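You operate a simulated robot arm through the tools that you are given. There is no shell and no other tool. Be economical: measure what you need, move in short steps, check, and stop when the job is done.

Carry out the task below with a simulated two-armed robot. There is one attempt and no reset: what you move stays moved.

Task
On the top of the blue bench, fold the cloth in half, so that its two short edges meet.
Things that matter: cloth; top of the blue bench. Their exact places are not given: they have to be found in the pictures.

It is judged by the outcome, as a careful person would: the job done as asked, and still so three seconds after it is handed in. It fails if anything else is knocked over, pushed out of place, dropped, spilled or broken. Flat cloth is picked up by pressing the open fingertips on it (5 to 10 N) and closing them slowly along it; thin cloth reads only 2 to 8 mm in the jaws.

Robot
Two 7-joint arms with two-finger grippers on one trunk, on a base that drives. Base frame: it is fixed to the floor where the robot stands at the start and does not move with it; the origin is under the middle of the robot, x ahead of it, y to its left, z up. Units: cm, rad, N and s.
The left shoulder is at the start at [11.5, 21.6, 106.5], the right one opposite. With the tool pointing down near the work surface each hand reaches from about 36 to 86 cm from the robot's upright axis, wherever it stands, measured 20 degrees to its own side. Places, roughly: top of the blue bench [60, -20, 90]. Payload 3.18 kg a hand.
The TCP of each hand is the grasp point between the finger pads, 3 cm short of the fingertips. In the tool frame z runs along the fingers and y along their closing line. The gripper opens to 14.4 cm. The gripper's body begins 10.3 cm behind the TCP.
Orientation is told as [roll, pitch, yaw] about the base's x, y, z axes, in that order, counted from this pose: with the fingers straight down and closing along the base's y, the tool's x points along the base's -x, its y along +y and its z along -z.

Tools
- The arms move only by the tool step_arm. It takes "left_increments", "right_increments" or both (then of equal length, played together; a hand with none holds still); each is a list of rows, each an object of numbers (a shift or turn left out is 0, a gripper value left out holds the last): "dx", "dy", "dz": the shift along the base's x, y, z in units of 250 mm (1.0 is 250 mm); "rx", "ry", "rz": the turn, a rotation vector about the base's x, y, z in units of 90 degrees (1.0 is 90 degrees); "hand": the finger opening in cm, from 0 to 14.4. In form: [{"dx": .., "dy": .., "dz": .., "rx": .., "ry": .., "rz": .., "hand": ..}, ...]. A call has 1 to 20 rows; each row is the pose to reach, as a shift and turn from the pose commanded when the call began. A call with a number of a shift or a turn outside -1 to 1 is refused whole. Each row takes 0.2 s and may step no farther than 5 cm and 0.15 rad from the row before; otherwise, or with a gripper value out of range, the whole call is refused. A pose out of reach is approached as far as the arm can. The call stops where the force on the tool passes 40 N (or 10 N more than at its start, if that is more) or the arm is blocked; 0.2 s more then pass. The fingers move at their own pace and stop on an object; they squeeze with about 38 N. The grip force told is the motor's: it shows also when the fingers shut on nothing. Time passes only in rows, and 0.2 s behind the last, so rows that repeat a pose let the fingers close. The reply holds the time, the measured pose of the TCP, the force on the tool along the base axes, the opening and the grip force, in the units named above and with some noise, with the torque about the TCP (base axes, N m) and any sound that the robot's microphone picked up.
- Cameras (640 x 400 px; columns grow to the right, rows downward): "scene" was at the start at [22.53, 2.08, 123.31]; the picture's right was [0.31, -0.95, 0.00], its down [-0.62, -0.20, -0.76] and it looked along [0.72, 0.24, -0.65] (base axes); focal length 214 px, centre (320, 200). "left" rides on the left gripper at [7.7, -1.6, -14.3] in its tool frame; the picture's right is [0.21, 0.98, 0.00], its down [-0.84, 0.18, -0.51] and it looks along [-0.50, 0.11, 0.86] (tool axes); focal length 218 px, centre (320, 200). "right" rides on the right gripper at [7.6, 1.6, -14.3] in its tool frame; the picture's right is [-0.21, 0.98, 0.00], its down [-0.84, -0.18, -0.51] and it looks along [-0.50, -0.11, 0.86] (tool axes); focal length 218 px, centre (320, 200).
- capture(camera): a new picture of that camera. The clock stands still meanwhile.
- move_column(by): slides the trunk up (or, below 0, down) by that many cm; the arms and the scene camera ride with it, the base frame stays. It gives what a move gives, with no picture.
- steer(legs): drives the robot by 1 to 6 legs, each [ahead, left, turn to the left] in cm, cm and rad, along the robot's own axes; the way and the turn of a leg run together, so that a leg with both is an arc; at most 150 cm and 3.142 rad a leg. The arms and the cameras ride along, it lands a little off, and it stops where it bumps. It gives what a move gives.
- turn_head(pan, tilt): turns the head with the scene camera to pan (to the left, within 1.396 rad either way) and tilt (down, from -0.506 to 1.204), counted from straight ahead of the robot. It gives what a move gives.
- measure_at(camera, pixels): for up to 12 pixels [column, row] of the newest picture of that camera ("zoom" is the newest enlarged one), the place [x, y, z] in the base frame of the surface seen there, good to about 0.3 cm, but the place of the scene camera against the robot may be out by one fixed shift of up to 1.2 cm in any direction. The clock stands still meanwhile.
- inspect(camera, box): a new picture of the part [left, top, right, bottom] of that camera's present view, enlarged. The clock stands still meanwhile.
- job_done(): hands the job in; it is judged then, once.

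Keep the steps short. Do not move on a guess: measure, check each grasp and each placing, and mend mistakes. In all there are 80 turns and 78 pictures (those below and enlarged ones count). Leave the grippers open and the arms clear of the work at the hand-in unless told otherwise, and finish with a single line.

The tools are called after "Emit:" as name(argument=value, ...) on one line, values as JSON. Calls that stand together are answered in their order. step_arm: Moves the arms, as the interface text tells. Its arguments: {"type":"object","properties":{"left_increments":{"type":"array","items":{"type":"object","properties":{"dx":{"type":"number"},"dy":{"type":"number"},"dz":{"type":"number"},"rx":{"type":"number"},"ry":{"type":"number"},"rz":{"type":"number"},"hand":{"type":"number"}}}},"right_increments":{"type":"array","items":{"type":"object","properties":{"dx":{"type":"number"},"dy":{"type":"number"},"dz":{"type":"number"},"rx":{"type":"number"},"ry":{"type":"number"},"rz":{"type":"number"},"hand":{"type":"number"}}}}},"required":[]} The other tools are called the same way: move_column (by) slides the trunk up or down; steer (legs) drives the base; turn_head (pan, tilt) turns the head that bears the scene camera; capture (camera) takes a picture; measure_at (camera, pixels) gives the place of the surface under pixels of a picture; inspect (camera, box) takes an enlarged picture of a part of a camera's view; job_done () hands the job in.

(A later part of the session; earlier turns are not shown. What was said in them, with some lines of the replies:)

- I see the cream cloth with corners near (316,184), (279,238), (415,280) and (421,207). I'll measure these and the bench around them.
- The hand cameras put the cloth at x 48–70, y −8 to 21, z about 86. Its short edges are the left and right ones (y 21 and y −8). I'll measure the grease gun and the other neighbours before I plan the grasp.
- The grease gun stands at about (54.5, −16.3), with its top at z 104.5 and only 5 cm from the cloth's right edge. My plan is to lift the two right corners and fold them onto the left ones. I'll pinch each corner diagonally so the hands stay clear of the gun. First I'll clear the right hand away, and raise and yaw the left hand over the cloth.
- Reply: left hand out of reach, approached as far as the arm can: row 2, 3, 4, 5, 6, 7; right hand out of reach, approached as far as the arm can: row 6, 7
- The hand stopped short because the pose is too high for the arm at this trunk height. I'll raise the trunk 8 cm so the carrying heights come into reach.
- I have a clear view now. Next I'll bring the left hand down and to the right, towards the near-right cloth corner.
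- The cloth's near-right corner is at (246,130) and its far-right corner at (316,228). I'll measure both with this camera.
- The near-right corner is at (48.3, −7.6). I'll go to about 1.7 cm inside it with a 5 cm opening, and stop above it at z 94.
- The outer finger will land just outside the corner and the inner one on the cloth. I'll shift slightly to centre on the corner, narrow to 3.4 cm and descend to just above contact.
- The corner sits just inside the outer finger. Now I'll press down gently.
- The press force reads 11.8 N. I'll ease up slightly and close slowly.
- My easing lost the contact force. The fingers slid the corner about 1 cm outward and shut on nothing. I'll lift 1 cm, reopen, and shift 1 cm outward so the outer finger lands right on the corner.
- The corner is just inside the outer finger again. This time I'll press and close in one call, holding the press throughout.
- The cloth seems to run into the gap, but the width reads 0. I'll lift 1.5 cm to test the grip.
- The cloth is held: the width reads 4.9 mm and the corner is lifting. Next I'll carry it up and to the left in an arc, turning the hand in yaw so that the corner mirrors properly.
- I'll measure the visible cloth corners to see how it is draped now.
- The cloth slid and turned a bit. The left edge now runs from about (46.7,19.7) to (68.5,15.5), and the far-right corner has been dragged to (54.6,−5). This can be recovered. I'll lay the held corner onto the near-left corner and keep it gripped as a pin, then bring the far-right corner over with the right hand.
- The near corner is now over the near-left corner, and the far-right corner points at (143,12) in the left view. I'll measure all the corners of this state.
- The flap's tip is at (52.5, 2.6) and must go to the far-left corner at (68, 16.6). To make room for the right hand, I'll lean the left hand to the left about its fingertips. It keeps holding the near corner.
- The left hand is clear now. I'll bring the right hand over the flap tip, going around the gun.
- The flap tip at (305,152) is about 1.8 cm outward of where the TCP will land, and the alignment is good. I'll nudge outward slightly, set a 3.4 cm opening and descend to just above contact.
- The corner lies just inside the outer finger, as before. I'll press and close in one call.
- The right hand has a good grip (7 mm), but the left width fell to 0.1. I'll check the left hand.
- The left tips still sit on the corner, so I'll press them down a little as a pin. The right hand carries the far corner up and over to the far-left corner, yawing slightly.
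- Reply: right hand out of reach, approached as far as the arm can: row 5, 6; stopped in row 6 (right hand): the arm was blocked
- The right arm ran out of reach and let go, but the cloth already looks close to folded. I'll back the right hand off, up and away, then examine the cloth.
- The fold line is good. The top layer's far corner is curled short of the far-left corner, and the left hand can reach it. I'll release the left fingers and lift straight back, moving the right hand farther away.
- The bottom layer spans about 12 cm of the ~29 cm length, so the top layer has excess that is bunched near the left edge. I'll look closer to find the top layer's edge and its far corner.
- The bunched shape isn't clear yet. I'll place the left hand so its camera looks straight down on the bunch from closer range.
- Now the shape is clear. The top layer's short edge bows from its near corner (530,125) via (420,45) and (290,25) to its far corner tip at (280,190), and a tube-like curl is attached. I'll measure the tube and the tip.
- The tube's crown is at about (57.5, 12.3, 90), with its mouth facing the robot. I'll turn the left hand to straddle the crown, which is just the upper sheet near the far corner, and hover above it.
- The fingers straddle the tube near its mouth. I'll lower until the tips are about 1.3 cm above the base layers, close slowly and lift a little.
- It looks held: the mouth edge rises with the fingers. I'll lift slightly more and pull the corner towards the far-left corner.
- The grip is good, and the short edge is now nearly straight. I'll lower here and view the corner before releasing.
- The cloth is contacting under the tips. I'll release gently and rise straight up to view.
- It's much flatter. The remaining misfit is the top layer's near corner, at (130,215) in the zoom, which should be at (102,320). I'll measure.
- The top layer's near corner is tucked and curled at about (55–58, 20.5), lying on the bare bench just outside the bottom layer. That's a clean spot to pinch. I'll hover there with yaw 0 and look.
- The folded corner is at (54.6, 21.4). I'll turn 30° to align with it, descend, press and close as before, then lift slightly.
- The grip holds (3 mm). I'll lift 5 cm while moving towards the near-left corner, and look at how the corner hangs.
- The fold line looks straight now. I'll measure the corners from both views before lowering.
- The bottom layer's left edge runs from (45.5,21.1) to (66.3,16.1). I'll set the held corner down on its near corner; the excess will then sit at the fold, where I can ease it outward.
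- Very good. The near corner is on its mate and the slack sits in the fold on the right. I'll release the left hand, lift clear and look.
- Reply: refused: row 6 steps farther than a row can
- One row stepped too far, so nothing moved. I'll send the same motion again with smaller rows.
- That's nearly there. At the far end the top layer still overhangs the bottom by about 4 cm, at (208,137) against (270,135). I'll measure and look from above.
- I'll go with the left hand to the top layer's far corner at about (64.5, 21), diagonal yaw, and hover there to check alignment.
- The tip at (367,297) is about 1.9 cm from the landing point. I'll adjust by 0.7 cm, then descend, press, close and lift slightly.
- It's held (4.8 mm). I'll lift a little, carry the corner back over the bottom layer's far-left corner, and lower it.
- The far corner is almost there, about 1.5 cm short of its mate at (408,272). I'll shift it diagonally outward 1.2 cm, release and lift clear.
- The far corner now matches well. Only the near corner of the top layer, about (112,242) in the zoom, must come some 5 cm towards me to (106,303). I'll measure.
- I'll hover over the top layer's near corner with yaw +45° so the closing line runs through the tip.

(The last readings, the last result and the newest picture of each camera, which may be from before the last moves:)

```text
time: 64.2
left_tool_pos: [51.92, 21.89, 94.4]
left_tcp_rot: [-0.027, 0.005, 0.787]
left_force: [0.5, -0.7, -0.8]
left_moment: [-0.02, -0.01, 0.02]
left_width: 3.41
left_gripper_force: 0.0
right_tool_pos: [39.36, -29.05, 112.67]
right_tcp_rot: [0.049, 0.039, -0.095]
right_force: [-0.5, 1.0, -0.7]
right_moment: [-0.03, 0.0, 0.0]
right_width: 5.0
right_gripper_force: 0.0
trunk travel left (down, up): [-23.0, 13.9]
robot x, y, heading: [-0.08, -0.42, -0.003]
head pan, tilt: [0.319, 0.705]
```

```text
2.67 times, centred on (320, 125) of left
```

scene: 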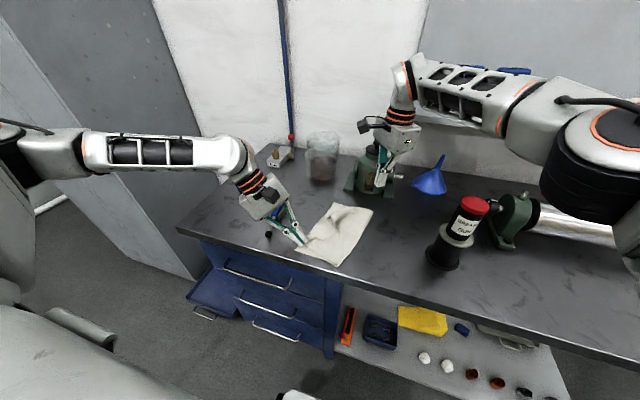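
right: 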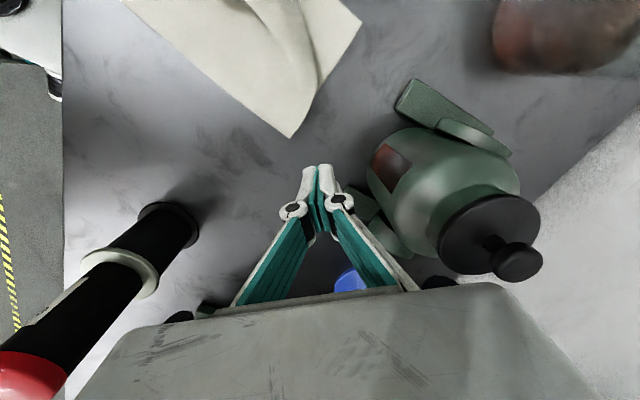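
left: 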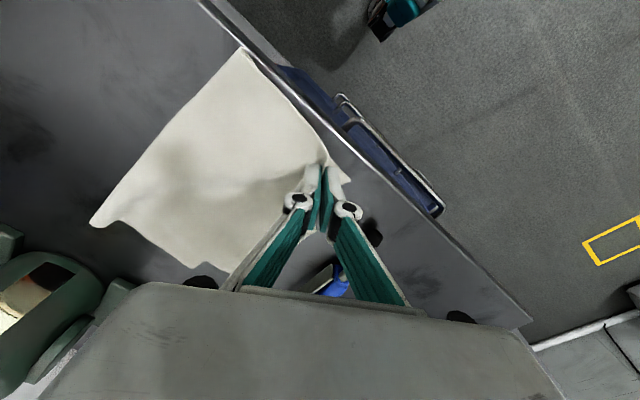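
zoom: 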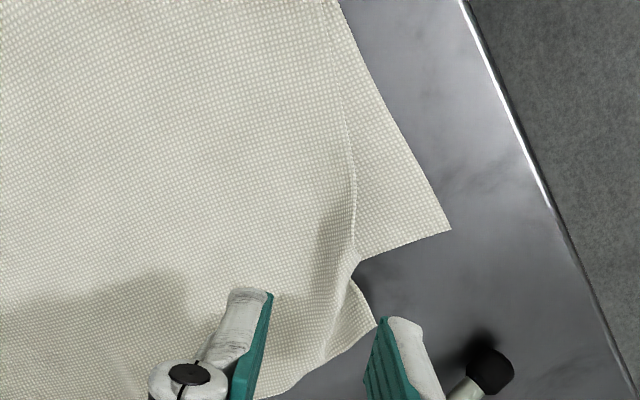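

The tip at (375,323) needs a shift of (+0.6, +1.8) cm. I'll adjust, descend, press, close and lift slightly.

Emit:
step_arm(left_increments=[{"dx": 0.025, "dy": 0.071, "dz": -0.1}, {"dx": 0.025, "dy": 0.071, "dz": -0.18}, {"dx": 0.025, "dy": 0.071, "dz": -0.205}, {"dx": 0.025, "dy": 0.071, "dz": -0.218}, {"dx": 0.025, "dy": 0.071, "dz": -0.224}, {"dx": 0.025, "dy": 0.071, "dz": -0.224, "hand": 3.0}, {"dx": 0.025, "dy": 0.071, "dz": -0.224, "hand": 2.6}, {"dx": 0.025, "dy": 0.071, "dz": -0.224, "hand": 2.2}, {"dx": 0.025, "dy": 0.071, "dz": -0.224, "hand": 1.8}, {"dx": 0.025, "dy": 0.071, "dz": -0.224, "hand": 1.4}, {"dx": 0.025, "dy": 0.071, "dz": -0.224, "hand": 1.0}, {"dx": 0.025, "dy": 0.071, "dz": -0.224, "hand": 0.6}, {"dx": 0.025, "dy": 0.071, "dz": -0.224, "hand": 0.2}, {"dx": 0.025, "dy": 0.071, "dz": -0.224, "hand": 0.0}, {"dx": 0.025, "dy": 0.071, "dz": -0.224, "hand": 0.0}, {"dx": 0.025, "dy": 0.071, "dz": -0.17, "hand": 0.0}, {"dx": 0.025, "dy": 0.071, "dz": -0.12, "hand": 0.0}])

Emit:
inspect(camera="left", box=[160, 40, 480, 240])

```text
time: 67.8
left_tool_pos: [52.64, 23.71, 91.55]
left_tcp_rot: [-0.029, 0.001, 0.784]
left_force: [0.8, -0.7, -1.0]
left_moment: [-0.06, -0.05, 0.0]
left_width: 0.62
left_gripper_force: 34.1
right_tool_pos: [39.2, -29.04, 112.8]
right_tcp_rot: [0.049, 0.037, -0.093]
right_force: [-1.2, -0.2, -1.1]
right_moment: [0.03, 0.02, -0.03]
right_width: 4.97
right_gripper_force: 0.1
trunk travel left (down, up): [-23.0, 13.9]
robot x, y, heading: [-0.16, -0.39, -0.002]
head pan, tilt: [0.319, 0.705]
```

```text
2.00 times, centred on (320, 140) of left
```

zoom: 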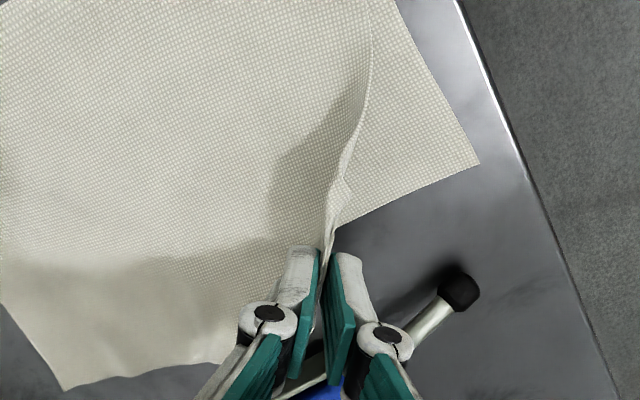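

It's held (6 mm). I'll carry it to the bottom layer's near-left corner, TCP target (48.1, 20.9), and lower.

Emit:
step_arm(left_increments=[{"dz": 0.08}, {"dz": 0.12, "dx": -0.06, "dy": -0.04}, {"dz": 0.1, "dx": -0.12, "dy": -0.08}, {"dz": 0.04, "dx": -0.18, "dy": -0.112}, {"dz": -0.02, "dx": -0.18, "dy": -0.112}, {"dz": -0.055, "dx": -0.18, "dy": -0.112}])

Emit:
inspect(camera="left", box=[160, 40, 480, 240])

Emit:
inspect(camera="scene", box=[280, 170, 400, 270])

```text
time: 69.2
left_tool_pos: [48.3, 21.02, 90.03]
left_tcp_rot: [-0.028, 0.004, 0.786]
left_force: [-1.1, -0.2, 0.0]
left_moment: [0.05, 0.03, -0.01]
left_width: 0.4
left_gripper_force: 30.8
right_tool_pos: [39.36, -28.94, 112.71]
right_tcp_rot: [0.046, 0.04, -0.094]
right_force: [-0.3, 0.3, 0.5]
right_moment: [0.0, 0.0, -0.01]
right_width: 5.02
right_gripper_force: 0.1
trunk travel left (down, up): [-23.0, 13.9]
robot x, y, heading: [-0.26, 0.18, -0.002]
head pan, tilt: [0.319, 0.705]
```

```text
2.00 times, centred on (320, 140) of left
```

zoom: 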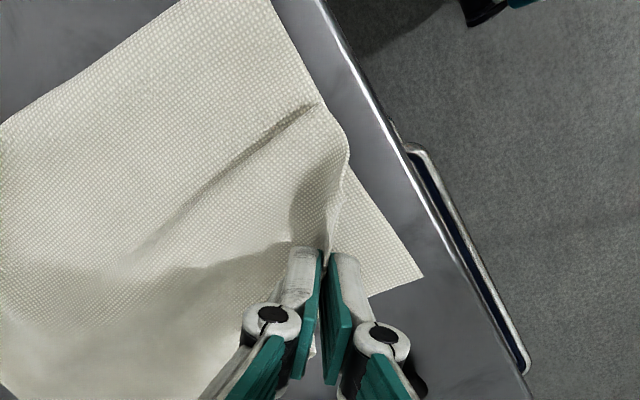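

```text
4.00 times, centred on (340, 220) of scene
```

zoom: 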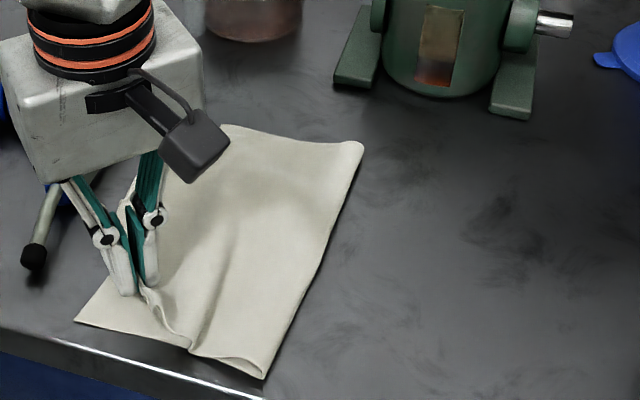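

The bottom layer slid a little too. Its corner is now at (422,275), about 2.4 cm farther outward than the held tip. I'll lift slightly, move outward and lower.

Emit:
step_arm(left_increments=[{"dz": 0.06, "dx": -0.01, "dy": 0.01}, {"dz": 0.09, "dx": -0.04, "dy": 0.04}, {"dz": 0.06, "dx": -0.066, "dy": 0.066}, {"dz": 0.0, "dx": -0.07, "dy": 0.07}, {"dz": -0.01, "dx": -0.07, "dy": 0.07}])

Emit:
inspect(camera="left", box=[160, 40, 480, 240])

```text
time: 70.4
left_tool_pos: [46.6, 22.7, 90.02]
left_tcp_rot: [-0.028, 0.004, 0.786]
left_force: [0.1, -0.4, 0.3]
left_moment: [-0.12, -0.04, 0.0]
left_width: 0.29
left_gripper_force: 32.5
right_tool_pos: [39.3, -29.05, 112.66]
right_tcp_rot: [0.048, 0.039, -0.095]
right_force: [-1.2, 0.2, -0.2]
right_moment: [-0.02, -0.03, -0.01]
right_width: 5.0
right_gripper_force: 0.1
trunk travel left (down, up): [-23.0, 13.9]
robot x, y, heading: [-0.19, -0.16, 0.007]
head pan, tilt: [0.319, 0.705]
```

```text
2.00 times, centred on (320, 140) of left
```

zoom: 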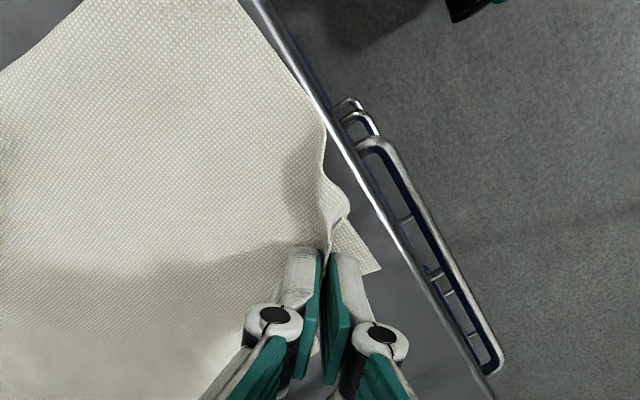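

The corners are within about half a centimetre here. I'll release, rise and back off, then view.

Emit:
step_arm(left_increments=[{"dz": -0.008, "hand": 0.8}, {"dz": -0.004, "hand": 1.6}, {"dz": 0.02, "hand": 2.6}, {"dz": 0.12, "hand": 3.0}, {"dz": 0.26, "dy": 0.04}, {"dz": 0.4, "dy": 0.1}, {"dz": 0.48, "dy": 0.2, "dx": 0.06}, {"dz": 0.5, "dy": 0.3, "dx": 0.16}])

Emit:
inspect(camera="scene", box=[280, 170, 400, 270])

```text
time: 72.2
left_tool_pos: [50.94, 30.46, 102.57]
left_tcp_rot: [-0.028, 0.003, 0.787]
left_force: [0.9, -0.5, -0.9]
left_moment: [-0.01, 0.02, -0.04]
left_width: 2.95
left_gripper_force: 0.0
right_tool_pos: [39.27, -28.93, 112.73]
right_tcp_rot: [0.048, 0.04, -0.094]
right_force: [0.1, 0.8, -0.4]
right_moment: [-0.04, 0.01, 0.01]
right_width: 4.99
right_gripper_force: 0.1
trunk travel left (down, up): [-23.0, 13.9]
robot x, y, heading: [-0.26, -0.19, 0.001]
head pan, tilt: [0.319, 0.705]
```

```text
4.00 times, centred on (340, 220) of scene
```

zoom: 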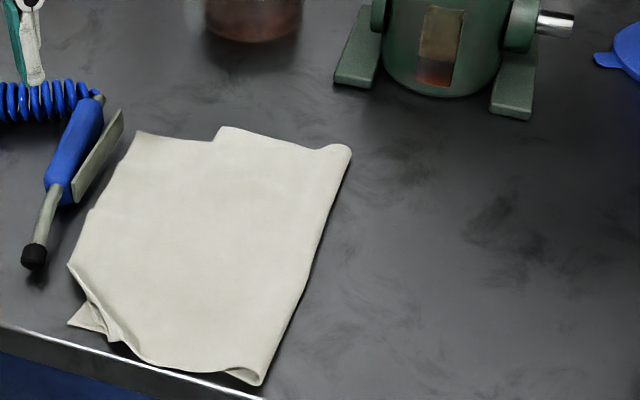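

The far end overhangs again, because the cloth turned while I pulled the near corner. I'll measure the exact offsets.

Emit:
measure_at(camera="zoom", pixels=[[140, 135], [222, 130], [213, 141], [348, 150], [258, 380], [72, 322], [70, 266], [92, 210], [100, 330], [85, 300], [125, 345], [235, 370]])

Emit:
inspect(camera="left", box=[40, 0, 400, 225])

```text
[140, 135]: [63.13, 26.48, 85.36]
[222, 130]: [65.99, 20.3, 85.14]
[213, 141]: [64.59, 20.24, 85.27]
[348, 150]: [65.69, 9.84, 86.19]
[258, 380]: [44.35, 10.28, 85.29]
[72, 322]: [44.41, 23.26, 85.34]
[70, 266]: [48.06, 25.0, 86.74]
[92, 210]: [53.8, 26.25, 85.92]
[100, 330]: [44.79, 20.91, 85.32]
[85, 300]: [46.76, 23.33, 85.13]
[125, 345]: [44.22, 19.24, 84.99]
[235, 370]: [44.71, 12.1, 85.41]
```

```text
1.78 times, centred on (220, 112) of left
```

zoom: 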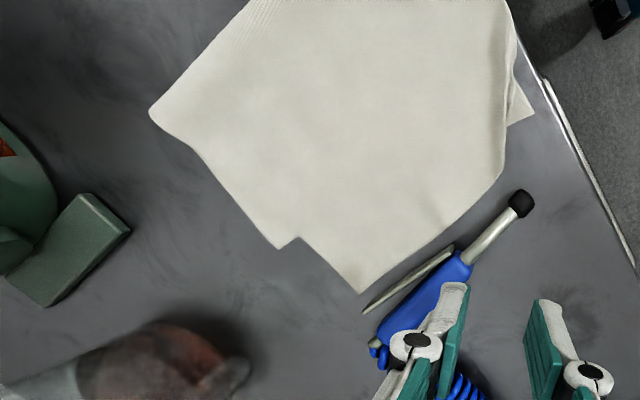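

I'll take precise positions of the far corner, its mate and the near corner from this hand-camera view.

Emit:
measure_at(camera="zoom", pixels=[[360, 290], [280, 246], [300, 238], [152, 110], [532, 112], [504, 170], [508, 125], [440, 240], [320, 200], [375, 312], [450, 250]])

```text
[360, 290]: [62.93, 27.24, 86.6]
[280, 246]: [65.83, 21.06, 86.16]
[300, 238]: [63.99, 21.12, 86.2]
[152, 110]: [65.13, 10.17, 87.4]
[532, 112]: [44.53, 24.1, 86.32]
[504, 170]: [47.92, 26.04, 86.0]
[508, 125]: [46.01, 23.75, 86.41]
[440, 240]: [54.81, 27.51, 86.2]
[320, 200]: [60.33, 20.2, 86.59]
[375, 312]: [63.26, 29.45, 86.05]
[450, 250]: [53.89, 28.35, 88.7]
```

The far corner (62.9, 27.3) lies near the blowgun's lever, so I'll pinch along x instead (yaw 90°), keeping the fingers at y ≤ 27.2. First I'll hover.

Emit:
step_arm(left_increments=[{"dx": 0.08, "rz": 0.08, "hand": 3.4}, {"dx": 0.18, "dy": -0.03, "rz": 0.17}, {"dx": 0.28, "dy": -0.08, "rz": 0.25}, {"dx": 0.36, "dy": -0.12, "dz": -0.06, "rz": 0.34}, {"dx": 0.43, "dy": -0.17, "dz": -0.14, "rz": 0.42}, {"dx": 0.43, "dy": -0.178, "dz": -0.24, "rz": 0.5}, {"dx": 0.43, "dy": -0.178, "dz": -0.34, "rz": 0.5}, {"dx": 0.43, "dy": -0.178, "dz": -0.34, "rz": 0.5}])

Emit:
inspect(camera="left", box=[180, 40, 460, 215])

```text
time: 74.0
left_tool_pos: [61.22, 25.75, 93.85]
left_tcp_rot: [-0.031, 0.004, 1.57]
left_force: [-0.1, 1.1, 0.5]
left_moment: [0.01, 0.0, 0.0]
left_width: 3.41
left_gripper_force: 0.0
right_tool_pos: [39.32, -29.02, 112.88]
right_tcp_rot: [0.046, 0.039, -0.095]
right_force: [0.5, -0.4, 0.9]
right_moment: [0.01, 0.0, 0.02]
right_width: 5.0
right_gripper_force: 0.0
trunk travel left (down, up): [-23.0, 13.9]
robot x, y, heading: [0.19, -0.25, 0.002]
head pan, tilt: [0.319, 0.705]
```

```text
2.29 times, centred on (320, 128) of left
```

zoom: 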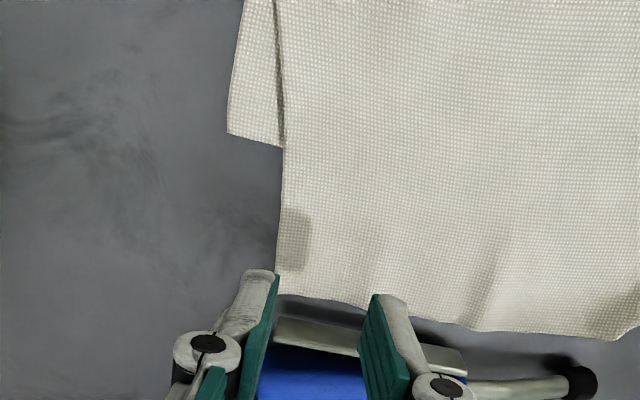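

The alignment is good. With a +0.5 cm x shift and −0.4 cm y shift I'll descend, press, close and lift slightly.

Emit:
step_arm(left_increments=[{"dx": 0.02, "dy": -0.016, "dz": -0.08}, {"dx": 0.02, "dy": -0.016, "dz": -0.16}, {"dx": 0.02, "dy": -0.016, "dz": -0.185}, {"dx": 0.02, "dy": -0.016, "dz": -0.197}, {"dx": 0.02, "dy": -0.016, "dz": -0.203}, {"dx": 0.02, "dy": -0.016, "dz": -0.203, "hand": 3.0}, {"dx": 0.02, "dy": -0.016, "dz": -0.203, "hand": 2.6}, {"dx": 0.02, "dy": -0.016, "dz": -0.203, "hand": 2.2}, {"dx": 0.02, "dy": -0.016, "dz": -0.203, "hand": 1.8}, {"dx": 0.02, "dy": -0.016, "dz": -0.203, "hand": 1.4}, {"dx": 0.02, "dy": -0.016, "dz": -0.203, "hand": 1.0}, {"dx": 0.02, "dy": -0.016, "dz": -0.203, "hand": 0.6}, {"dx": 0.02, "dy": -0.016, "dz": -0.203, "hand": 0.2}, {"dx": 0.02, "dy": -0.016, "dz": -0.203, "hand": 0.0}, {"dx": 0.02, "dy": -0.016, "dz": -0.203, "hand": 0.0}, {"dx": 0.02, "dy": -0.016, "dz": -0.15, "hand": 0.0}, {"dx": 0.02, "dy": -0.016, "dz": -0.1, "hand": 0.0}])

```text
time: 77.6
left_tool_pos: [61.74, 25.25, 91.38]
left_tcp_rot: [-0.027, 0.003, 1.569]
left_force: [-1.3, 1.2, 0.4]
left_moment: [-0.08, -0.07, 0.02]
left_width: 0.14
left_gripper_force: 28.9
right_tool_pos: [39.41, -28.96, 112.63]
right_tcp_rot: [0.047, 0.04, -0.095]
right_force: [-0.1, 0.1, -0.2]
right_moment: [0.01, 0.01, 0.01]
right_width: 5.01
right_gripper_force: 0.0
trunk travel left (down, up): [-23.0, 13.9]
robot x, y, heading: [0.21, -0.11, -0.003]
head pan, tilt: [0.319, 0.705]
```

I'm reading 1.4 mm with a pull force, so it's likely held. I'll carry it to the bottom's far-left corner, TCP target (64.2, 18.9), without overshooting in x this time.

Emit:
step_arm(left_increments=[{"dz": 0.06, "dy": -0.03}, {"dz": 0.12, "dx": 0.02, "dy": -0.08}, {"dz": 0.14, "dx": 0.05, "dy": -0.15}, {"dz": 0.1, "dx": 0.08, "dy": -0.21}, {"dz": 0.03, "dx": 0.1, "dy": -0.256}, {"dz": -0.03, "dx": 0.1, "dy": -0.256}])

Emit:
capture(camera="left")

```text
time: 79.0
left_tool_pos: [64.24, 18.89, 90.57]
left_tcp_rot: [-0.03, 0.005, 1.572]
left_force: [1.3, 0.4, 0.0]
left_moment: [-0.05, 0.09, -0.01]
left_width: 0.34
left_gripper_force: 34.8
right_tool_pos: [39.35, -29.02, 112.72]
right_tcp_rot: [0.047, 0.04, -0.093]
right_force: [0.4, -0.3, 0.3]
right_moment: [-0.02, 0.01, -0.01]
right_width: 4.99
right_gripper_force: 0.0
trunk travel left (down, up): [-23.0, 13.9]
robot x, y, heading: [0.07, -0.02, -0.001]
head pan, tilt: [0.319, 0.705]
```

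```text
6 pictures are left
```

left: 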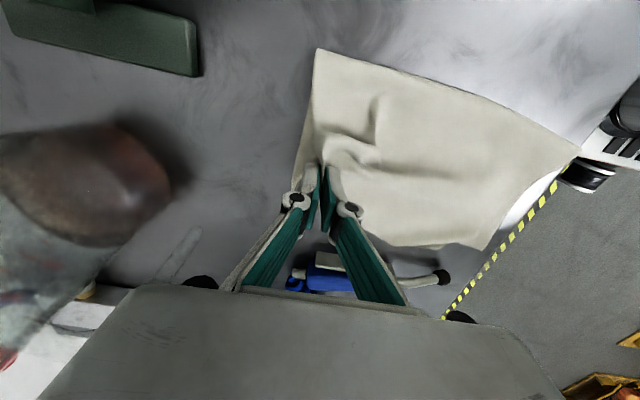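

It's held and placed. The slack now shows as a wrinkle around (360,140). I'll measure the fold line and corners here.

Emit:
measure_at(camera="left", pixels=[[319, 52], [575, 150], [485, 247], [300, 170], [310, 110], [375, 125], [350, 150], [395, 240], [440, 95], [400, 180], [345, 90], [520, 215]])

```text
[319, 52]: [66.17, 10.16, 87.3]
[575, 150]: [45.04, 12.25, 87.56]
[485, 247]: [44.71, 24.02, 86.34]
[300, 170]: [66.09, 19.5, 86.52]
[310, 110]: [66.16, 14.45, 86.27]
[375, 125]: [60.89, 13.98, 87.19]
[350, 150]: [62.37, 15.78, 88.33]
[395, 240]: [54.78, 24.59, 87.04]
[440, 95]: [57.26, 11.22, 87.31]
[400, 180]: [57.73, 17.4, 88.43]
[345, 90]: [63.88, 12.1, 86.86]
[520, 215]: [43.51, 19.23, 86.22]
```

The fold's far end still needs to move right. I'll release, spread the fingers to 6 cm, and with the tips lightly on the top layer sweep the wrinkle rightward towards and over the fold, then lift.

Emit:
step_arm(left_increments=[{"hand": 0.8}, {"hand": 1.6}, {"dz": 0.08, "hand": 2.5}, {"dz": 0.12, "dx": -0.03, "hand": 6}, {"dz": 0.1, "dx": -0.06, "dy": -0.04, "hand": 6}, {"dz": 0.03, "dx": -0.06, "dy": -0.06}, {"dz": -0.03, "dx": -0.06, "dy": -0.06}, {"dz": -0.035, "dx": -0.06, "dy": -0.1}, {"dz": -0.035, "dx": -0.06, "dy": -0.15}, {"dz": -0.035, "dx": -0.06, "dy": -0.2}, {"dz": -0.035, "dx": -0.06, "dy": -0.25}, {"dz": -0.035, "dx": -0.06, "dy": -0.3}, {"dz": -0.04, "dx": -0.06, "dy": -0.35}, {"dz": -0.045, "dx": -0.06, "dy": -0.4}, {"dz": -0.045, "dx": -0.06, "dy": -0.45}, {"dz": 0.05, "dx": -0.06, "dy": -0.46}, {"dz": 0.2, "dx": -0.06, "dy": -0.46}, {"dz": 0.38, "dx": -0.06, "dy": -0.4}, {"dz": 0.4, "dx": -0.1, "dy": -0.22}, {"dz": 0.4, "dx": -0.16, "dy": -0.04}])

Emit:
measure_at(camera="left", pixels=[[319, 52]])

```text
time: 83.2
left_tool_pos: [60.25, 18.17, 100.66]
left_tcp_rot: [-0.028, 0.003, 1.571]
left_force: [-1.3, 0.8, 0.1]
left_moment: [-0.01, 0.0, -0.01]
left_width: 5.98
left_gripper_force: 0.1
right_tool_pos: [39.2, -28.93, 112.76]
right_tcp_rot: [0.048, 0.039, -0.095]
right_force: [0.3, -0.7, 0.2]
right_moment: [-0.03, -0.04, 0.02]
right_width: 5.0
right_gripper_force: 0.0
trunk travel left (down, up): [-23.0, 13.9]
robot x, y, heading: [0.19, -0.26, -0.005]
head pan, tilt: [0.319, 0.705]
```

```text
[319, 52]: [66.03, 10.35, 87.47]
```

I'll move the left hand aside and view the result.

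Emit:
step_arm(left_increments=[{"dz": 0.04, "dy": 0.15, "dx": -0.06}, {"dz": 0.08, "dy": 0.3, "dx": -0.14}, {"dz": 0.1, "dy": 0.45, "dx": -0.24}, {"dz": 0.1, "dy": 0.58, "dx": -0.36}])

Emit:
inspect(camera="scene", box=[280, 170, 400, 270])

Emit:
measure_at(camera="zoom", pixels=[[320, 200]])

```text
time: 84.2
left_tool_pos: [51.42, 32.41, 103.19]
left_tcp_rot: [-0.03, 0.004, 1.57]
left_force: [0.9, 0.9, -1.0]
left_moment: [-0.04, 0.02, 0.0]
left_width: 6.04
left_gripper_force: 0.0
right_tool_pos: [39.28, -29.06, 112.91]
right_tcp_rot: [0.048, 0.038, -0.092]
right_force: [-0.1, -0.3, 0.0]
right_moment: [0.02, -0.05, 0.03]
right_width: 5.0
right_gripper_force: 0.1
trunk travel left (down, up): [-23.0, 13.9]
robot x, y, heading: [0.08, 0.23, -0.006]
head pan, tilt: [0.319, 0.705]
```

```text
4.00 times, centred on (340, 220) of scene
```

zoom: 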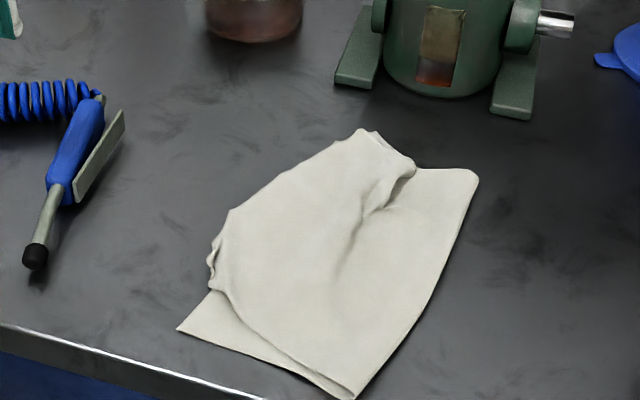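

```text
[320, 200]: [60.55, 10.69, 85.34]
```

The sweep slid the whole cloth right, which is harmless, and left a wrinkle. I'll measure the layout.

Emit:
measure_at(camera="zoom", pixels=[[180, 327], [352, 396], [474, 177], [376, 133], [362, 131], [412, 166], [210, 262], [228, 210], [215, 288], [380, 200], [345, 265], [300, 150]])

```text
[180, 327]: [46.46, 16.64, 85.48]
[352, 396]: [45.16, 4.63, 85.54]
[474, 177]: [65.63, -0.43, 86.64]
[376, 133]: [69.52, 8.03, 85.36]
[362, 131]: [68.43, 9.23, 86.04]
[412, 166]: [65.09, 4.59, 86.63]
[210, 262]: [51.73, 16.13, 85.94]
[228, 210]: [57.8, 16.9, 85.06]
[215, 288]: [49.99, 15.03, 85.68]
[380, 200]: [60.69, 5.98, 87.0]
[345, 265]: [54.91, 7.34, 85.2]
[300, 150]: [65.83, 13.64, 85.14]
```

I'll position the left hand so its camera looks down on the whole cloth and take one full picture.

Emit:
step_arm(left_increments=[{"dx": 0.07, "dy": -0.1, "rz": -0.08, "hand": 3.4}, {"dx": 0.14, "dy": -0.21, "rz": -0.16}, {"dx": 0.21, "dy": -0.33, "rz": -0.25}, {"dx": 0.28, "dy": -0.45, "rz": -0.33}, {"dx": 0.36, "dy": -0.57, "rz": -0.42}, {"dx": 0.436, "dy": -0.676, "rz": -0.5}, {"dx": 0.436, "dy": -0.676, "rz": -0.5}])

Emit:
inspect(camera="left", box=[120, 0, 440, 200])

```text
time: 85.8
left_tool_pos: [62.31, 15.69, 103.27]
left_tcp_rot: [-0.03, 0.004, 0.783]
left_force: [0.3, 0.3, 0.4]
left_moment: [-0.04, -0.01, 0.01]
left_width: 3.41
left_gripper_force: 0.0
right_tool_pos: [39.33, -28.9, 112.75]
right_tcp_rot: [0.047, 0.041, -0.094]
right_force: [-0.8, 0.0, 0.4]
right_moment: [-0.03, -0.02, 0.02]
right_width: 4.97
right_gripper_force: 0.1
trunk travel left (down, up): [-23.0, 13.9]
robot x, y, heading: [-0.03, -0.21, -0.004]
head pan, tilt: [0.319, 0.705]
```

```text
2.00 times, centred on (280, 100) of left
```

zoom: 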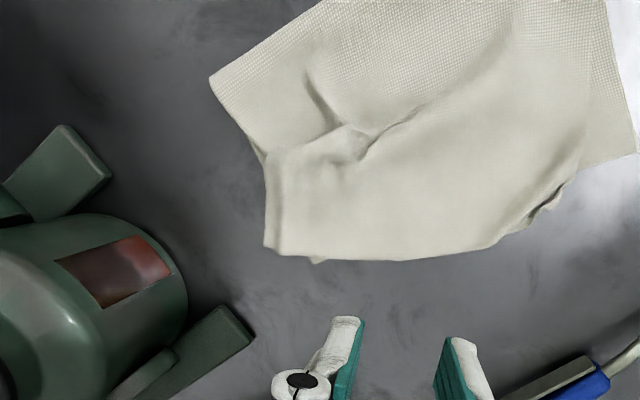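

Emit:
measure_at(camera="zoom", pixels=[[266, 246], [316, 260], [285, 250], [212, 82], [262, 160], [636, 150], [555, 195], [500, 240], [400, 258], [605, 5], [370, 135], [320, 170]])

```text
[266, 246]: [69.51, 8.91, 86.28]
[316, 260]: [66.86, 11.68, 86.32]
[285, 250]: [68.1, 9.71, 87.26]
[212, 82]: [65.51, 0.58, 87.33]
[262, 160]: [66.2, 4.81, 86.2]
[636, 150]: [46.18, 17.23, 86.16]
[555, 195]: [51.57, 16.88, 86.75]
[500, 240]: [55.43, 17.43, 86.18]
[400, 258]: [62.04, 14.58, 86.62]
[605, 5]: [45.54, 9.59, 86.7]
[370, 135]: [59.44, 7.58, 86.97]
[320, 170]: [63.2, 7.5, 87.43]
```

Now the geometry is clear. The top short edge runs from (69.5,8.9) to about (51,16), nearly parallel to its mate from (66.9,11.7) to (46.2,17.2). The slack sits in the wrinkle at about (60, 7.5). I'll pinch that wrinkle (top layer only), so I can carry it over the fold to the right and let the fold line move outward.

Emit:
step_arm(left_increments=[{"dx": -0.02, "dy": -0.06, "dz": -0.04, "rz": -0.09, "hand": 4}, {"dx": -0.04, "dy": -0.12, "dz": -0.1, "rz": -0.18}, {"dx": -0.06, "dy": -0.18, "dz": -0.17, "rz": -0.27}, {"dx": -0.08, "dy": -0.24, "dz": -0.25, "rz": -0.36}, {"dx": -0.1, "dy": -0.3, "dz": -0.34, "rz": -0.45}, {"dx": -0.112, "dy": -0.33, "dz": -0.44, "rz": -0.5}, {"dx": -0.112, "dy": -0.33, "dz": -0.52, "rz": -0.5}, {"dx": -0.112, "dy": -0.33, "dz": -0.55, "rz": -0.5}, {"dx": -0.112, "dy": -0.33, "dz": -0.558, "rz": -0.5}, {"dx": -0.112, "dy": -0.33, "dz": -0.562, "rz": -0.5, "hand": 3.5}, {"dx": -0.112, "dy": -0.33, "dz": -0.562, "rz": -0.5, "hand": 3.0}, {"dx": -0.112, "dy": -0.33, "dz": -0.562, "rz": -0.5, "hand": 2.5}, {"dx": -0.112, "dy": -0.33, "dz": -0.562, "rz": -0.5, "hand": 2.0}, {"dx": -0.112, "dy": -0.33, "dz": -0.562, "rz": -0.5, "hand": 1.5}, {"dx": -0.112, "dy": -0.33, "dz": -0.562, "rz": -0.5, "hand": 1.0}, {"dx": -0.112, "dy": -0.33, "dz": -0.562, "rz": -0.5, "hand": 0.5}, {"dx": -0.112, "dy": -0.33, "dz": -0.562, "rz": -0.5, "hand": 0.0}, {"dx": -0.112, "dy": -0.33, "dz": -0.562, "rz": -0.5, "hand": 0.0}, {"dx": -0.112, "dy": -0.33, "dz": -0.5, "rz": -0.5, "hand": 0.0}, {"dx": -0.112, "dy": -0.33, "dz": -0.42, "rz": -0.5, "hand": 0.0}])

```text
time: 90.0
left_tool_pos: [59.27, 7.3, 92.64]
left_tcp_rot: [-0.029, 0.001, 0.0]
left_force: [-0.2, 0.1, 0.0]
left_moment: [0.0, -0.01, 0.0]
left_width: 0.57
left_gripper_force: 37.1
right_tool_pos: [39.28, -29.01, 112.79]
right_tcp_rot: [0.048, 0.04, -0.095]
right_force: [0.5, -0.3, 0.5]
right_moment: [0.0, 0.0, -0.02]
right_width: 5.01
right_gripper_force: 0.0
trunk travel left (down, up): [-23.0, 13.9]
robot x, y, heading: [0.03, 0.11, -0.003]
head pan, tilt: [0.319, 0.705]
```

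It's held (5.7 mm). I'll carry it up and right to just beyond the fold line, lower, and look.

Emit:
step_arm(left_increments=[{"dz": 0.08, "dy": -0.04}, {"dz": 0.12, "dy": -0.12}, {"dz": 0.12, "dy": -0.2}, {"dz": 0.08, "dy": -0.28}, {"dz": 0.0, "dy": -0.34}, {"dz": -0.08, "dy": -0.36}])

Emit:
inspect(camera="scene", box=[300, 170, 420, 270])

```text
time: 91.4
left_tool_pos: [59.59, -1.78, 90.61]
left_tcp_rot: [-0.028, 0.003, 0.002]
left_force: [1.7, 0.1, -2.2]
left_moment: [-0.09, 0.03, 0.0]
left_width: 0.63
left_gripper_force: 40.8
right_tool_pos: [39.46, -28.91, 112.76]
right_tcp_rot: [0.047, 0.041, -0.095]
right_force: [-0.5, 0.1, 0.7]
right_moment: [0.0, 0.0, -0.01]
right_width: 5.02
right_gripper_force: 0.1
trunk travel left (down, up): [-23.0, 13.9]
robot x, y, heading: [0.23, 0.04, -0.001]
head pan, tilt: [0.319, 0.705]
```

```text
4.00 times, centred on (360, 220) of scene
```

zoom: 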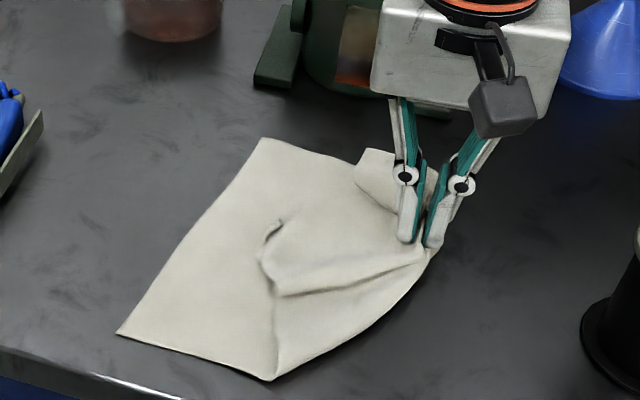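

The bottom layer now lies wide and flat, and the top's short edge has moved to the right. From here, carrying the two top corners to the bottom corners should put the fold at the middle. I'll measure this view, then release and rise.

Emit:
measure_at(camera="zoom", pixels=[[120, 332], [265, 142], [271, 377], [435, 170], [372, 153], [275, 290], [262, 255], [283, 222], [356, 185], [437, 260], [330, 160], [225, 260]])

Emit:
step_arm(left_increments=[{"hand": 1.0}, {"hand": 2.0}, {"dz": 0.04, "hand": 3.0}, {"dz": 0.16}, {"dz": 0.3, "dy": 0.06}, {"dz": 0.42, "dy": 0.16, "dx": 0.02, "rz": 0.09}, {"dz": 0.5, "dy": 0.3, "dx": 0.04, "rz": 0.18}, {"dz": 0.5, "dy": 0.44, "dx": 0.06, "rz": 0.27}, {"dz": 0.5, "dy": 0.56, "dx": 0.08, "rz": 0.36}, {"dz": 0.5, "dy": 0.66, "dx": 0.1, "rz": 0.45}, {"dz": 0.5, "dy": 0.7, "dx": 0.12, "rz": 0.5}])

Emit:
inspect(camera="left", box=[100, 0, 440, 210])

```text
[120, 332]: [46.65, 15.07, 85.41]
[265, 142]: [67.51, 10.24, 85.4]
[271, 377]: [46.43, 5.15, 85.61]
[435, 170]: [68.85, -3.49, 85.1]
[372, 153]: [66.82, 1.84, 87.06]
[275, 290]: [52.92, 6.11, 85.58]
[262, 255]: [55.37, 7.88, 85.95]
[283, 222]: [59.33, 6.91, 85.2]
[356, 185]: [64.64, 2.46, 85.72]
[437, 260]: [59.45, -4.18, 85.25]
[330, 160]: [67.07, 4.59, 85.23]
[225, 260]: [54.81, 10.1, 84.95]
```

```text
time: 93.8
left_tool_pos: [62.22, 15.71, 103.13]
left_tcp_rot: [-0.029, 0.003, 0.787]
left_force: [-0.1, 0.6, -0.6]
left_moment: [-0.02, 0.0, 0.0]
left_width: 2.99
left_gripper_force: 0.1
right_tool_pos: [39.31, -29.03, 112.62]
right_tcp_rot: [0.047, 0.039, -0.095]
right_force: [0.3, 0.1, 0.7]
right_moment: [-0.01, -0.01, -0.02]
right_width: 4.99
right_gripper_force: 0.1
trunk travel left (down, up): [-23.0, 13.9]
robot x, y, heading: [-0.09, 0.18, 0.0]
head pan, tilt: [0.319, 0.705]
```

```text
1.88 times, centred on (270, 105) of left
```

zoom: 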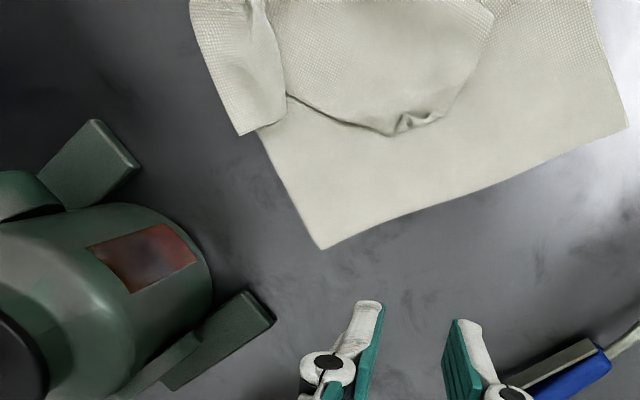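

Now I can see the top layer's far corner at (240,133), and its edge running via (290,95), (390,135) and (440,117) to (492,15). I'll measure these.

Emit:
measure_at(camera="zoom", pixels=[[241, 132], [284, 118], [288, 93], [340, 118], [390, 133], [415, 120], [440, 117], [490, 18], [320, 245], [625, 125], [194, 5], [410, 125]])

```text
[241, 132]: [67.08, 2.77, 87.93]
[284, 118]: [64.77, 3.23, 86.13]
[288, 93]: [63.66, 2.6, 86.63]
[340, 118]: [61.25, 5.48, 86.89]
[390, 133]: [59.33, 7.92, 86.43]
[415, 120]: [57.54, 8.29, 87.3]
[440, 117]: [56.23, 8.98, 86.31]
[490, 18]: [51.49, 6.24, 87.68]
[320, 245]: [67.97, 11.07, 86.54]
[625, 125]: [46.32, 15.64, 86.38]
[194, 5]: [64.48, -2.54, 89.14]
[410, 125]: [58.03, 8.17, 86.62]
```

The far corner of the top is at (67.1, 2.8), with bare bench outside it. I'll move the left hand above it, yaw −45°, TCP 1.4 cm inside the tip.

Emit:
step_arm(left_increments=[{"dy": -0.04, "rz": -0.09, "hand": 3.4}, {"dx": 0.02, "dy": -0.09, "rz": -0.18}, {"dx": 0.03, "dy": -0.14, "rz": -0.27}, {"dx": 0.05, "dy": -0.2, "rz": -0.36}, {"dx": 0.07, "dy": -0.26, "rz": -0.45}, {"dx": 0.09, "dy": -0.32, "rz": -0.54}, {"dx": 0.11, "dy": -0.38, "rz": -0.63}, {"dx": 0.13, "dy": -0.44, "rz": -0.72}, {"dx": 0.152, "dy": -0.5, "dz": -0.06, "rz": -0.81}, {"dx": 0.152, "dy": -0.552, "dz": -0.14, "rz": -0.9}, {"dx": 0.152, "dy": -0.552, "dz": -0.24, "rz": -0.98}, {"dx": 0.152, "dy": -0.552, "dz": -0.34, "rz": -1.0}, {"dx": 0.152, "dy": -0.552, "dz": -0.34, "rz": -1.0}])

```text
time: 96.6
left_tool_pos: [66.22, 2.01, 94.53]
left_tcp_rot: [-0.027, 0.003, -0.788]
left_force: [0.8, 0.2, 0.0]
left_moment: [0.0, -0.04, 0.01]
left_width: 3.41
left_gripper_force: 0.1
right_tool_pos: [39.29, -28.9, 112.71]
right_tcp_rot: [0.048, 0.04, -0.093]
right_force: [0.2, 0.5, -0.8]
right_moment: [-0.02, -0.01, 0.0]
right_width: 4.99
right_gripper_force: 0.1
trunk travel left (down, up): [-23.0, 13.9]
robot x, y, heading: [0.0, -0.1, -0.005]
head pan, tilt: [0.319, 0.705]
```

The pose is right. I'll descend, press, close slowly and lift 3 cm.

Emit:
step_arm(left_increments=[{"dz": -0.1}, {"dz": -0.18}, {"dz": -0.205}, {"dz": -0.22}, {"dz": -0.226, "hand": 3.0}, {"dz": -0.226, "hand": 2.6}, {"dz": -0.226, "hand": 2.2}, {"dz": -0.226, "hand": 1.8}, {"dz": -0.226, "hand": 1.4}, {"dz": -0.226, "hand": 1.0}, {"dz": -0.226, "hand": 0.6}, {"dz": -0.226, "hand": 0.2}, {"dz": -0.226, "hand": 0.0}, {"dz": -0.226, "hand": 0.0}, {"dz": -0.16, "hand": 0.0}, {"dz": -0.1, "hand": 0.0}])

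```text
time: 100.0
left_tool_pos: [66.13, 2.0, 92.03]
left_tcp_rot: [-0.028, 0.004, -0.786]
left_force: [-1.6, -0.1, 0.3]
left_moment: [0.17, -0.23, 0.04]
left_width: 0.02
left_gripper_force: 27.6
right_tool_pos: [39.35, -29.04, 112.77]
right_tcp_rot: [0.046, 0.041, -0.094]
right_force: [0.1, 0.7, -0.2]
right_moment: [0.03, -0.03, 0.0]
right_width: 5.02
right_gripper_force: 0.1
trunk travel left (down, up): [-23.0, 13.9]
robot x, y, heading: [0.32, 0.1, 0.001]
head pan, tilt: [0.319, 0.705]
```

There's a small width but clear moments, like the earlier light holds. I'll lift high to free the crumple and carry the corner to the bottom's far-left corner (68, 11.1).

Emit:
step_arm(left_increments=[{"dz": 0.12}, {"dz": 0.24, "dy": 0.02}, {"dz": 0.34, "dy": 0.06}, {"dz": 0.38, "dy": 0.13}, {"dz": 0.34, "dy": 0.2, "dx": 0.01}, {"dz": 0.24, "dy": 0.26, "dx": 0.02}, {"dz": 0.12, "dy": 0.31, "dx": 0.025}, {"dz": 0.0, "dy": 0.316, "dx": 0.028}, {"dz": -0.06, "dy": 0.316, "dx": 0.028}])

```text
time: 102.0
left_tool_pos: [66.99, 9.98, 90.63]
left_tcp_rot: [-0.025, 0.0, -0.786]
left_force: [1.9, 0.4, -0.5]
left_moment: [-0.1, 0.12, 0.07]
left_width: 0.3
left_gripper_force: 34.9
right_tool_pos: [39.27, -28.97, 112.67]
right_tcp_rot: [0.049, 0.039, -0.093]
right_force: [0.1, -0.2, 1.0]
right_moment: [-0.02, 0.01, 0.01]
right_width: 5.02
right_gripper_force: 0.1
trunk travel left (down, up): [-23.0, 13.9]
robot x, y, heading: [-0.22, -0.2, 0.0]
head pan, tilt: [0.319, 0.705]
```

It's held at the target (3 mm). I'll lower a touch, release, rise, and swing to the viewing pose.

Emit:
step_arm(left_increments=[{"dz": -0.01, "hand": 0.8}, {"dz": -0.01, "hand": 1.6}, {"dz": 0.01, "hand": 2.6}, {"dz": 0.1, "hand": 3.0}, {"dz": 0.24, "dy": 0.02}, {"dz": 0.38, "dy": 0.06}, {"dz": 0.5, "dy": 0.1, "rz": 0.05}, {"dz": 0.5, "dy": 0.14, "dx": -0.03, "rz": 0.14}, {"dz": 0.5, "dy": 0.17, "dx": -0.06, "rz": 0.23}, {"dz": 0.5, "dy": 0.2, "dx": -0.1, "rz": 0.32}, {"dz": 0.5, "dy": 0.22, "dx": -0.14, "rz": 0.41}, {"dz": 0.5, "dy": 0.24, "dx": -0.18, "rz": 0.5}, {"dz": 0.5, "dy": 0.26, "dx": -0.21, "rz": 0.59}, {"dz": 0.5, "dy": 0.28, "dx": -0.24, "rz": 0.68}, {"dz": 0.5, "dy": 0.3, "dx": -0.26, "rz": 0.77}, {"dz": 0.5, "dy": 0.3, "dx": -0.28, "rz": 0.86}, {"dz": 0.5, "dy": 0.3, "dx": -0.28, "rz": 0.95}, {"dz": 0.5, "dy": 0.3, "dx": -0.28, "rz": 1.0}])

Emit:
inspect(camera="left", box=[120, 0, 460, 210])

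```text
time: 105.8
left_tool_pos: [59.88, 17.4, 103.1]
left_tcp_rot: [-0.029, 0.002, 0.787]
left_force: [-0.1, 0.0, -1.4]
left_moment: [0.0, 0.0, -0.02]
left_width: 3.0
left_gripper_force: 0.1
right_tool_pos: [39.33, -28.97, 112.78]
right_tcp_rot: [0.048, 0.041, -0.094]
right_force: [0.4, 0.8, 0.2]
right_moment: [-0.04, 0.0, -0.02]
right_width: 4.97
right_gripper_force: 0.0
trunk travel left (down, up): [-23.0, 13.9]
robot x, y, heading: [0.09, 0.24, -0.0]
head pan, tilt: [0.319, 0.705]
```

```text
1.88 times, centred on (290, 105) of left
```

zoom: 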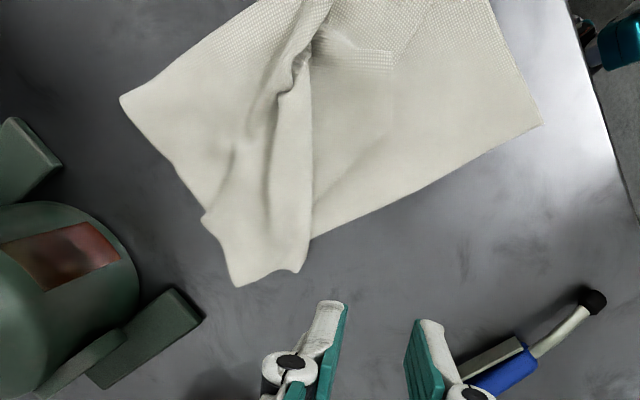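

The far corner has come over, to (240,283). I need to identify the top's near corner. A faint patch corner shows at (393,53), so I'll measure around it.

Emit:
measure_at(camera="zoom", pixels=[[240, 283], [207, 220], [308, 240], [540, 124], [391, 56], [388, 125], [345, 45], [300, 60], [310, 160], [122, 100], [285, 100], [400, 90]])

```text
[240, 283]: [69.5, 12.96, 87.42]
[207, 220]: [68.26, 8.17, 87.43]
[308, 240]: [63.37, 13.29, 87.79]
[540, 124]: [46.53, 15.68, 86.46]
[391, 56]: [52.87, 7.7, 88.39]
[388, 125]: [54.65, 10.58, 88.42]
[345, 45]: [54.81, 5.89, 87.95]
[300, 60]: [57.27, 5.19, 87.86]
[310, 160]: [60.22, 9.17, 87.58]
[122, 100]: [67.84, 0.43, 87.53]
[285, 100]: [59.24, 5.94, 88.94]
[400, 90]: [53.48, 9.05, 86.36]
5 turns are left
```

Only 5 turns remain. The top's near corner is at (52.9, 7.7), standing about 2 cm above the bottom layer. I'll straddle it along x, close just above the bottom layer, and lift.

Emit:
step_arm(left_increments=[{"dx": -0.04, "dy": -0.07, "rz": 0.08, "hand": 4}, {"dx": -0.08, "dy": -0.14, "rz": 0.17}, {"dx": -0.12, "dy": -0.21, "rz": 0.25}, {"dx": -0.16, "dy": -0.28, "rz": 0.34}, {"dx": -0.2, "dy": -0.34, "dz": -0.08, "rz": 0.42}, {"dx": -0.231, "dy": -0.38, "dz": -0.2, "rz": 0.5}, {"dx": -0.231, "dy": -0.38, "dz": -0.36, "rz": 0.5}, {"dx": -0.231, "dy": -0.38, "dz": -0.5, "rz": 0.5}, {"dx": -0.231, "dy": -0.38, "dz": -0.54, "rz": 0.5}, {"dx": -0.231, "dy": -0.38, "dz": -0.54, "rz": 0.5, "hand": 3.4}, {"dx": -0.231, "dy": -0.38, "dz": -0.54, "rz": 0.5, "hand": 2.8}, {"dx": -0.231, "dy": -0.38, "dz": -0.54, "rz": 0.5, "hand": 2.2}, {"dx": -0.231, "dy": -0.38, "dz": -0.54, "rz": 0.5, "hand": 1.6}, {"dx": -0.231, "dy": -0.38, "dz": -0.54, "rz": 0.5, "hand": 1.0}, {"dx": -0.231, "dy": -0.38, "dz": -0.54, "rz": 0.5, "hand": 0.5}, {"dx": -0.231, "dy": -0.38, "dz": -0.54, "rz": 0.5, "hand": 0.0}, {"dx": -0.231, "dy": -0.38, "dz": -0.54, "rz": 0.5, "hand": 0.0}, {"dx": -0.231, "dy": -0.38, "dz": -0.46, "rz": 0.5, "hand": 0.0}, {"dx": -0.231, "dy": -0.38, "dz": -0.36, "rz": 0.5, "hand": 0.0}])

```text
time: 109.8
left_tool_pos: [54.07, 8.34, 94.09]
left_tcp_rot: [-0.03, 0.003, 1.57]
left_force: [0.5, -0.7, -0.9]
left_moment: [0.07, 0.01, 0.01]
left_width: 0.67
left_gripper_force: 37.0
right_tool_pos: [39.3, -29.0, 112.73]
right_tcp_rot: [0.047, 0.039, -0.095]
right_force: [0.0, 0.6, 0.3]
right_moment: [0.03, 0.0, 0.0]
right_width: 5.0
right_gripper_force: 0.0
trunk travel left (down, up): [-23.0, 13.9]
robot x, y, heading: [0.15, -0.31, -0.0]
head pan, tilt: [0.319, 0.705]
4 turns are left
```

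It's held (6.7 mm). I'll carry it to the bottom's near-left corner (46.5, 15.7), lower, and look.

Emit:
step_arm(left_increments=[{"dz": 0.08, "dx": -0.02, "dy": 0.03}, {"dz": 0.12, "dx": -0.06, "dy": 0.08}, {"dz": 0.12, "dx": -0.11, "dy": 0.14}, {"dz": 0.08, "dx": -0.16, "dy": 0.2}, {"dz": 0.02, "dx": -0.2, "dy": 0.25}, {"dz": -0.06, "dx": -0.23, "dy": 0.283}, {"dz": -0.13, "dx": -0.24, "dy": 0.29}, {"dz": -0.15, "dx": -0.24, "dy": 0.29}])

Emit:
inspect(camera="scene", box=[300, 170, 420, 270])

```text
time: 111.6
left_tool_pos: [48.21, 15.27, 90.36]
left_tcp_rot: [-0.029, 0.005, 1.57]
left_force: [-1.5, 0.2, 1.9]
left_moment: [-0.05, 0.01, -0.01]
left_width: 0.1
left_gripper_force: 33.6
right_tool_pos: [39.37, -29.14, 112.81]
right_tcp_rot: [0.046, 0.04, -0.094]
right_force: [-0.3, 0.0, -0.1]
right_moment: [0.01, 0.0, 0.0]
right_width: 5.01
right_gripper_force: 0.0
trunk travel left (down, up): [-23.0, 13.9]
robot x, y, heading: [-0.16, 0.08, -0.009]
head pan, tilt: [0.319, 0.705]
```

```text
4.00 times, centred on (360, 220) of scene
3 turns are left
```

zoom: 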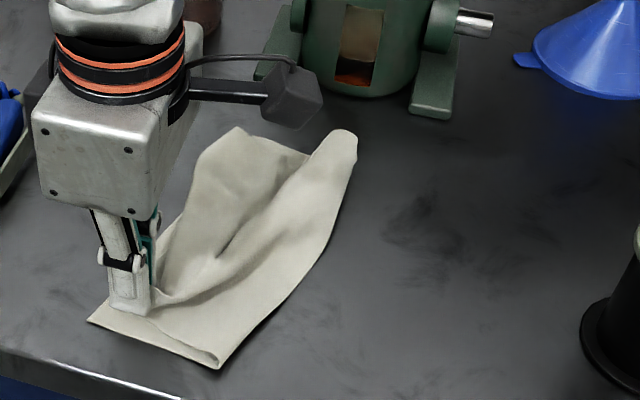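

The corner is close to its mate at (90,320). I'll nudge it 0.8 cm outward, release, and rise.

Emit:
step_arm(left_increments=[{"dx": -0.02, "dy": 0.01, "dz": 0.01}, {"dx": -0.03, "dy": 0.02, "dz": 0.0}, {"dx": -0.03, "dy": 0.02, "dz": -0.01, "hand": 0.8}, {"dx": -0.03, "dy": 0.02, "dz": -0.005, "hand": 1.6}, {"dx": -0.03, "dy": 0.02, "dz": 0.02, "hand": 2.6}, {"dx": -0.03, "dy": 0.02, "dz": 0.12, "hand": 3.0}, {"dx": -0.03, "dy": 0.02, "dz": 0.26, "hand": 3.0}, {"dx": 0.06, "dy": -0.04, "dz": 0.32, "hand": 6}, {"dx": 0.18, "dy": -0.14, "dz": 0.32, "hand": 8}, {"dx": 0.3, "dy": -0.24, "dz": 0.32, "hand": 8}, {"dx": 0.42, "dy": -0.34, "dz": 0.32, "hand": 8}, {"dx": 0.48, "dy": -0.42, "dz": 0.3, "hand": 8}])

```text
time: 114.2
left_tool_pos: [60.21, 4.71, 98.08]
left_tcp_rot: [-0.029, 0.003, 1.571]
left_force: [-0.5, 0.1, 0.0]
left_moment: [0.0, 0.01, 0.02]
left_width: 8.01
left_gripper_force: 0.1
right_tool_pos: [39.34, -29.08, 112.73]
right_tcp_rot: [0.049, 0.042, -0.093]
right_force: [0.2, 0.0, 1.0]
right_moment: [0.02, 0.03, -0.01]
right_width: 4.98
right_gripper_force: 0.1
trunk travel left (down, up): [-23.0, 13.9]
robot x, y, heading: [-0.08, -0.08, -0.003]
head pan, tilt: [0.319, 0.705]
2 turns are left
```

With two turns left, I'll press the fold's bulge straight down once to flatten it without sliding. Then I'll rise and retreat with the gripper open.

Emit:
step_arm(left_increments=[{"dz": -0.15}, {"dz": -0.26}, {"dz": -0.31}, {"dz": -0.335}, {"dz": -0.335}, {"dz": -0.25}, {"dz": -0.1}, {"dz": 0.08}, {"dz": 0.2}, {"dz": 0.24, "dy": 0.15, "dx": -0.05}, {"dz": 0.24, "dy": 0.32, "dx": -0.1}, {"dz": 0.24, "dy": 0.48, "dx": -0.16}, {"dz": 0.24, "dy": 0.64, "dx": -0.22}, {"dz": 0.24, "dy": 0.8, "dx": -0.28}, {"dz": 0.24, "dy": 0.95, "dx": -0.34, "hand": 10}, {"dz": 0.24, "dy": 0.98, "dx": -0.36, "hand": 10}])

```text
time: 117.6
left_tool_pos: [51.04, 29.3, 104.0]
left_tcp_rot: [-0.027, 0.001, 1.572]
left_force: [0.9, 0.6, -0.1]
left_moment: [0.01, 0.02, 0.02]
left_width: 9.97
left_gripper_force: 0.1
right_tool_pos: [39.41, -28.99, 112.71]
right_tcp_rot: [0.05, 0.041, -0.093]
right_force: [-0.4, 0.1, 0.1]
right_moment: [-0.01, -0.05, -0.02]
right_width: 4.99
right_gripper_force: 0.2
trunk travel left (down, up): [-23.0, 13.9]
robot x, y, heading: [-0.21, 0.26, -0.001]
head pan, tilt: [0.319, 0.705]
1 turns are left
```

Both arms are clear and both grippers are open, so I'm handing in.

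Emit:
job_done()

```text
The job is handed in.
```

The cloth is folded over on the blue bench with its short edges brought roughly together, but I ran out of turns to check the final state: the far corners were up to about 2 cm apart when last measured, and some wrinkling probably remains near the fold.
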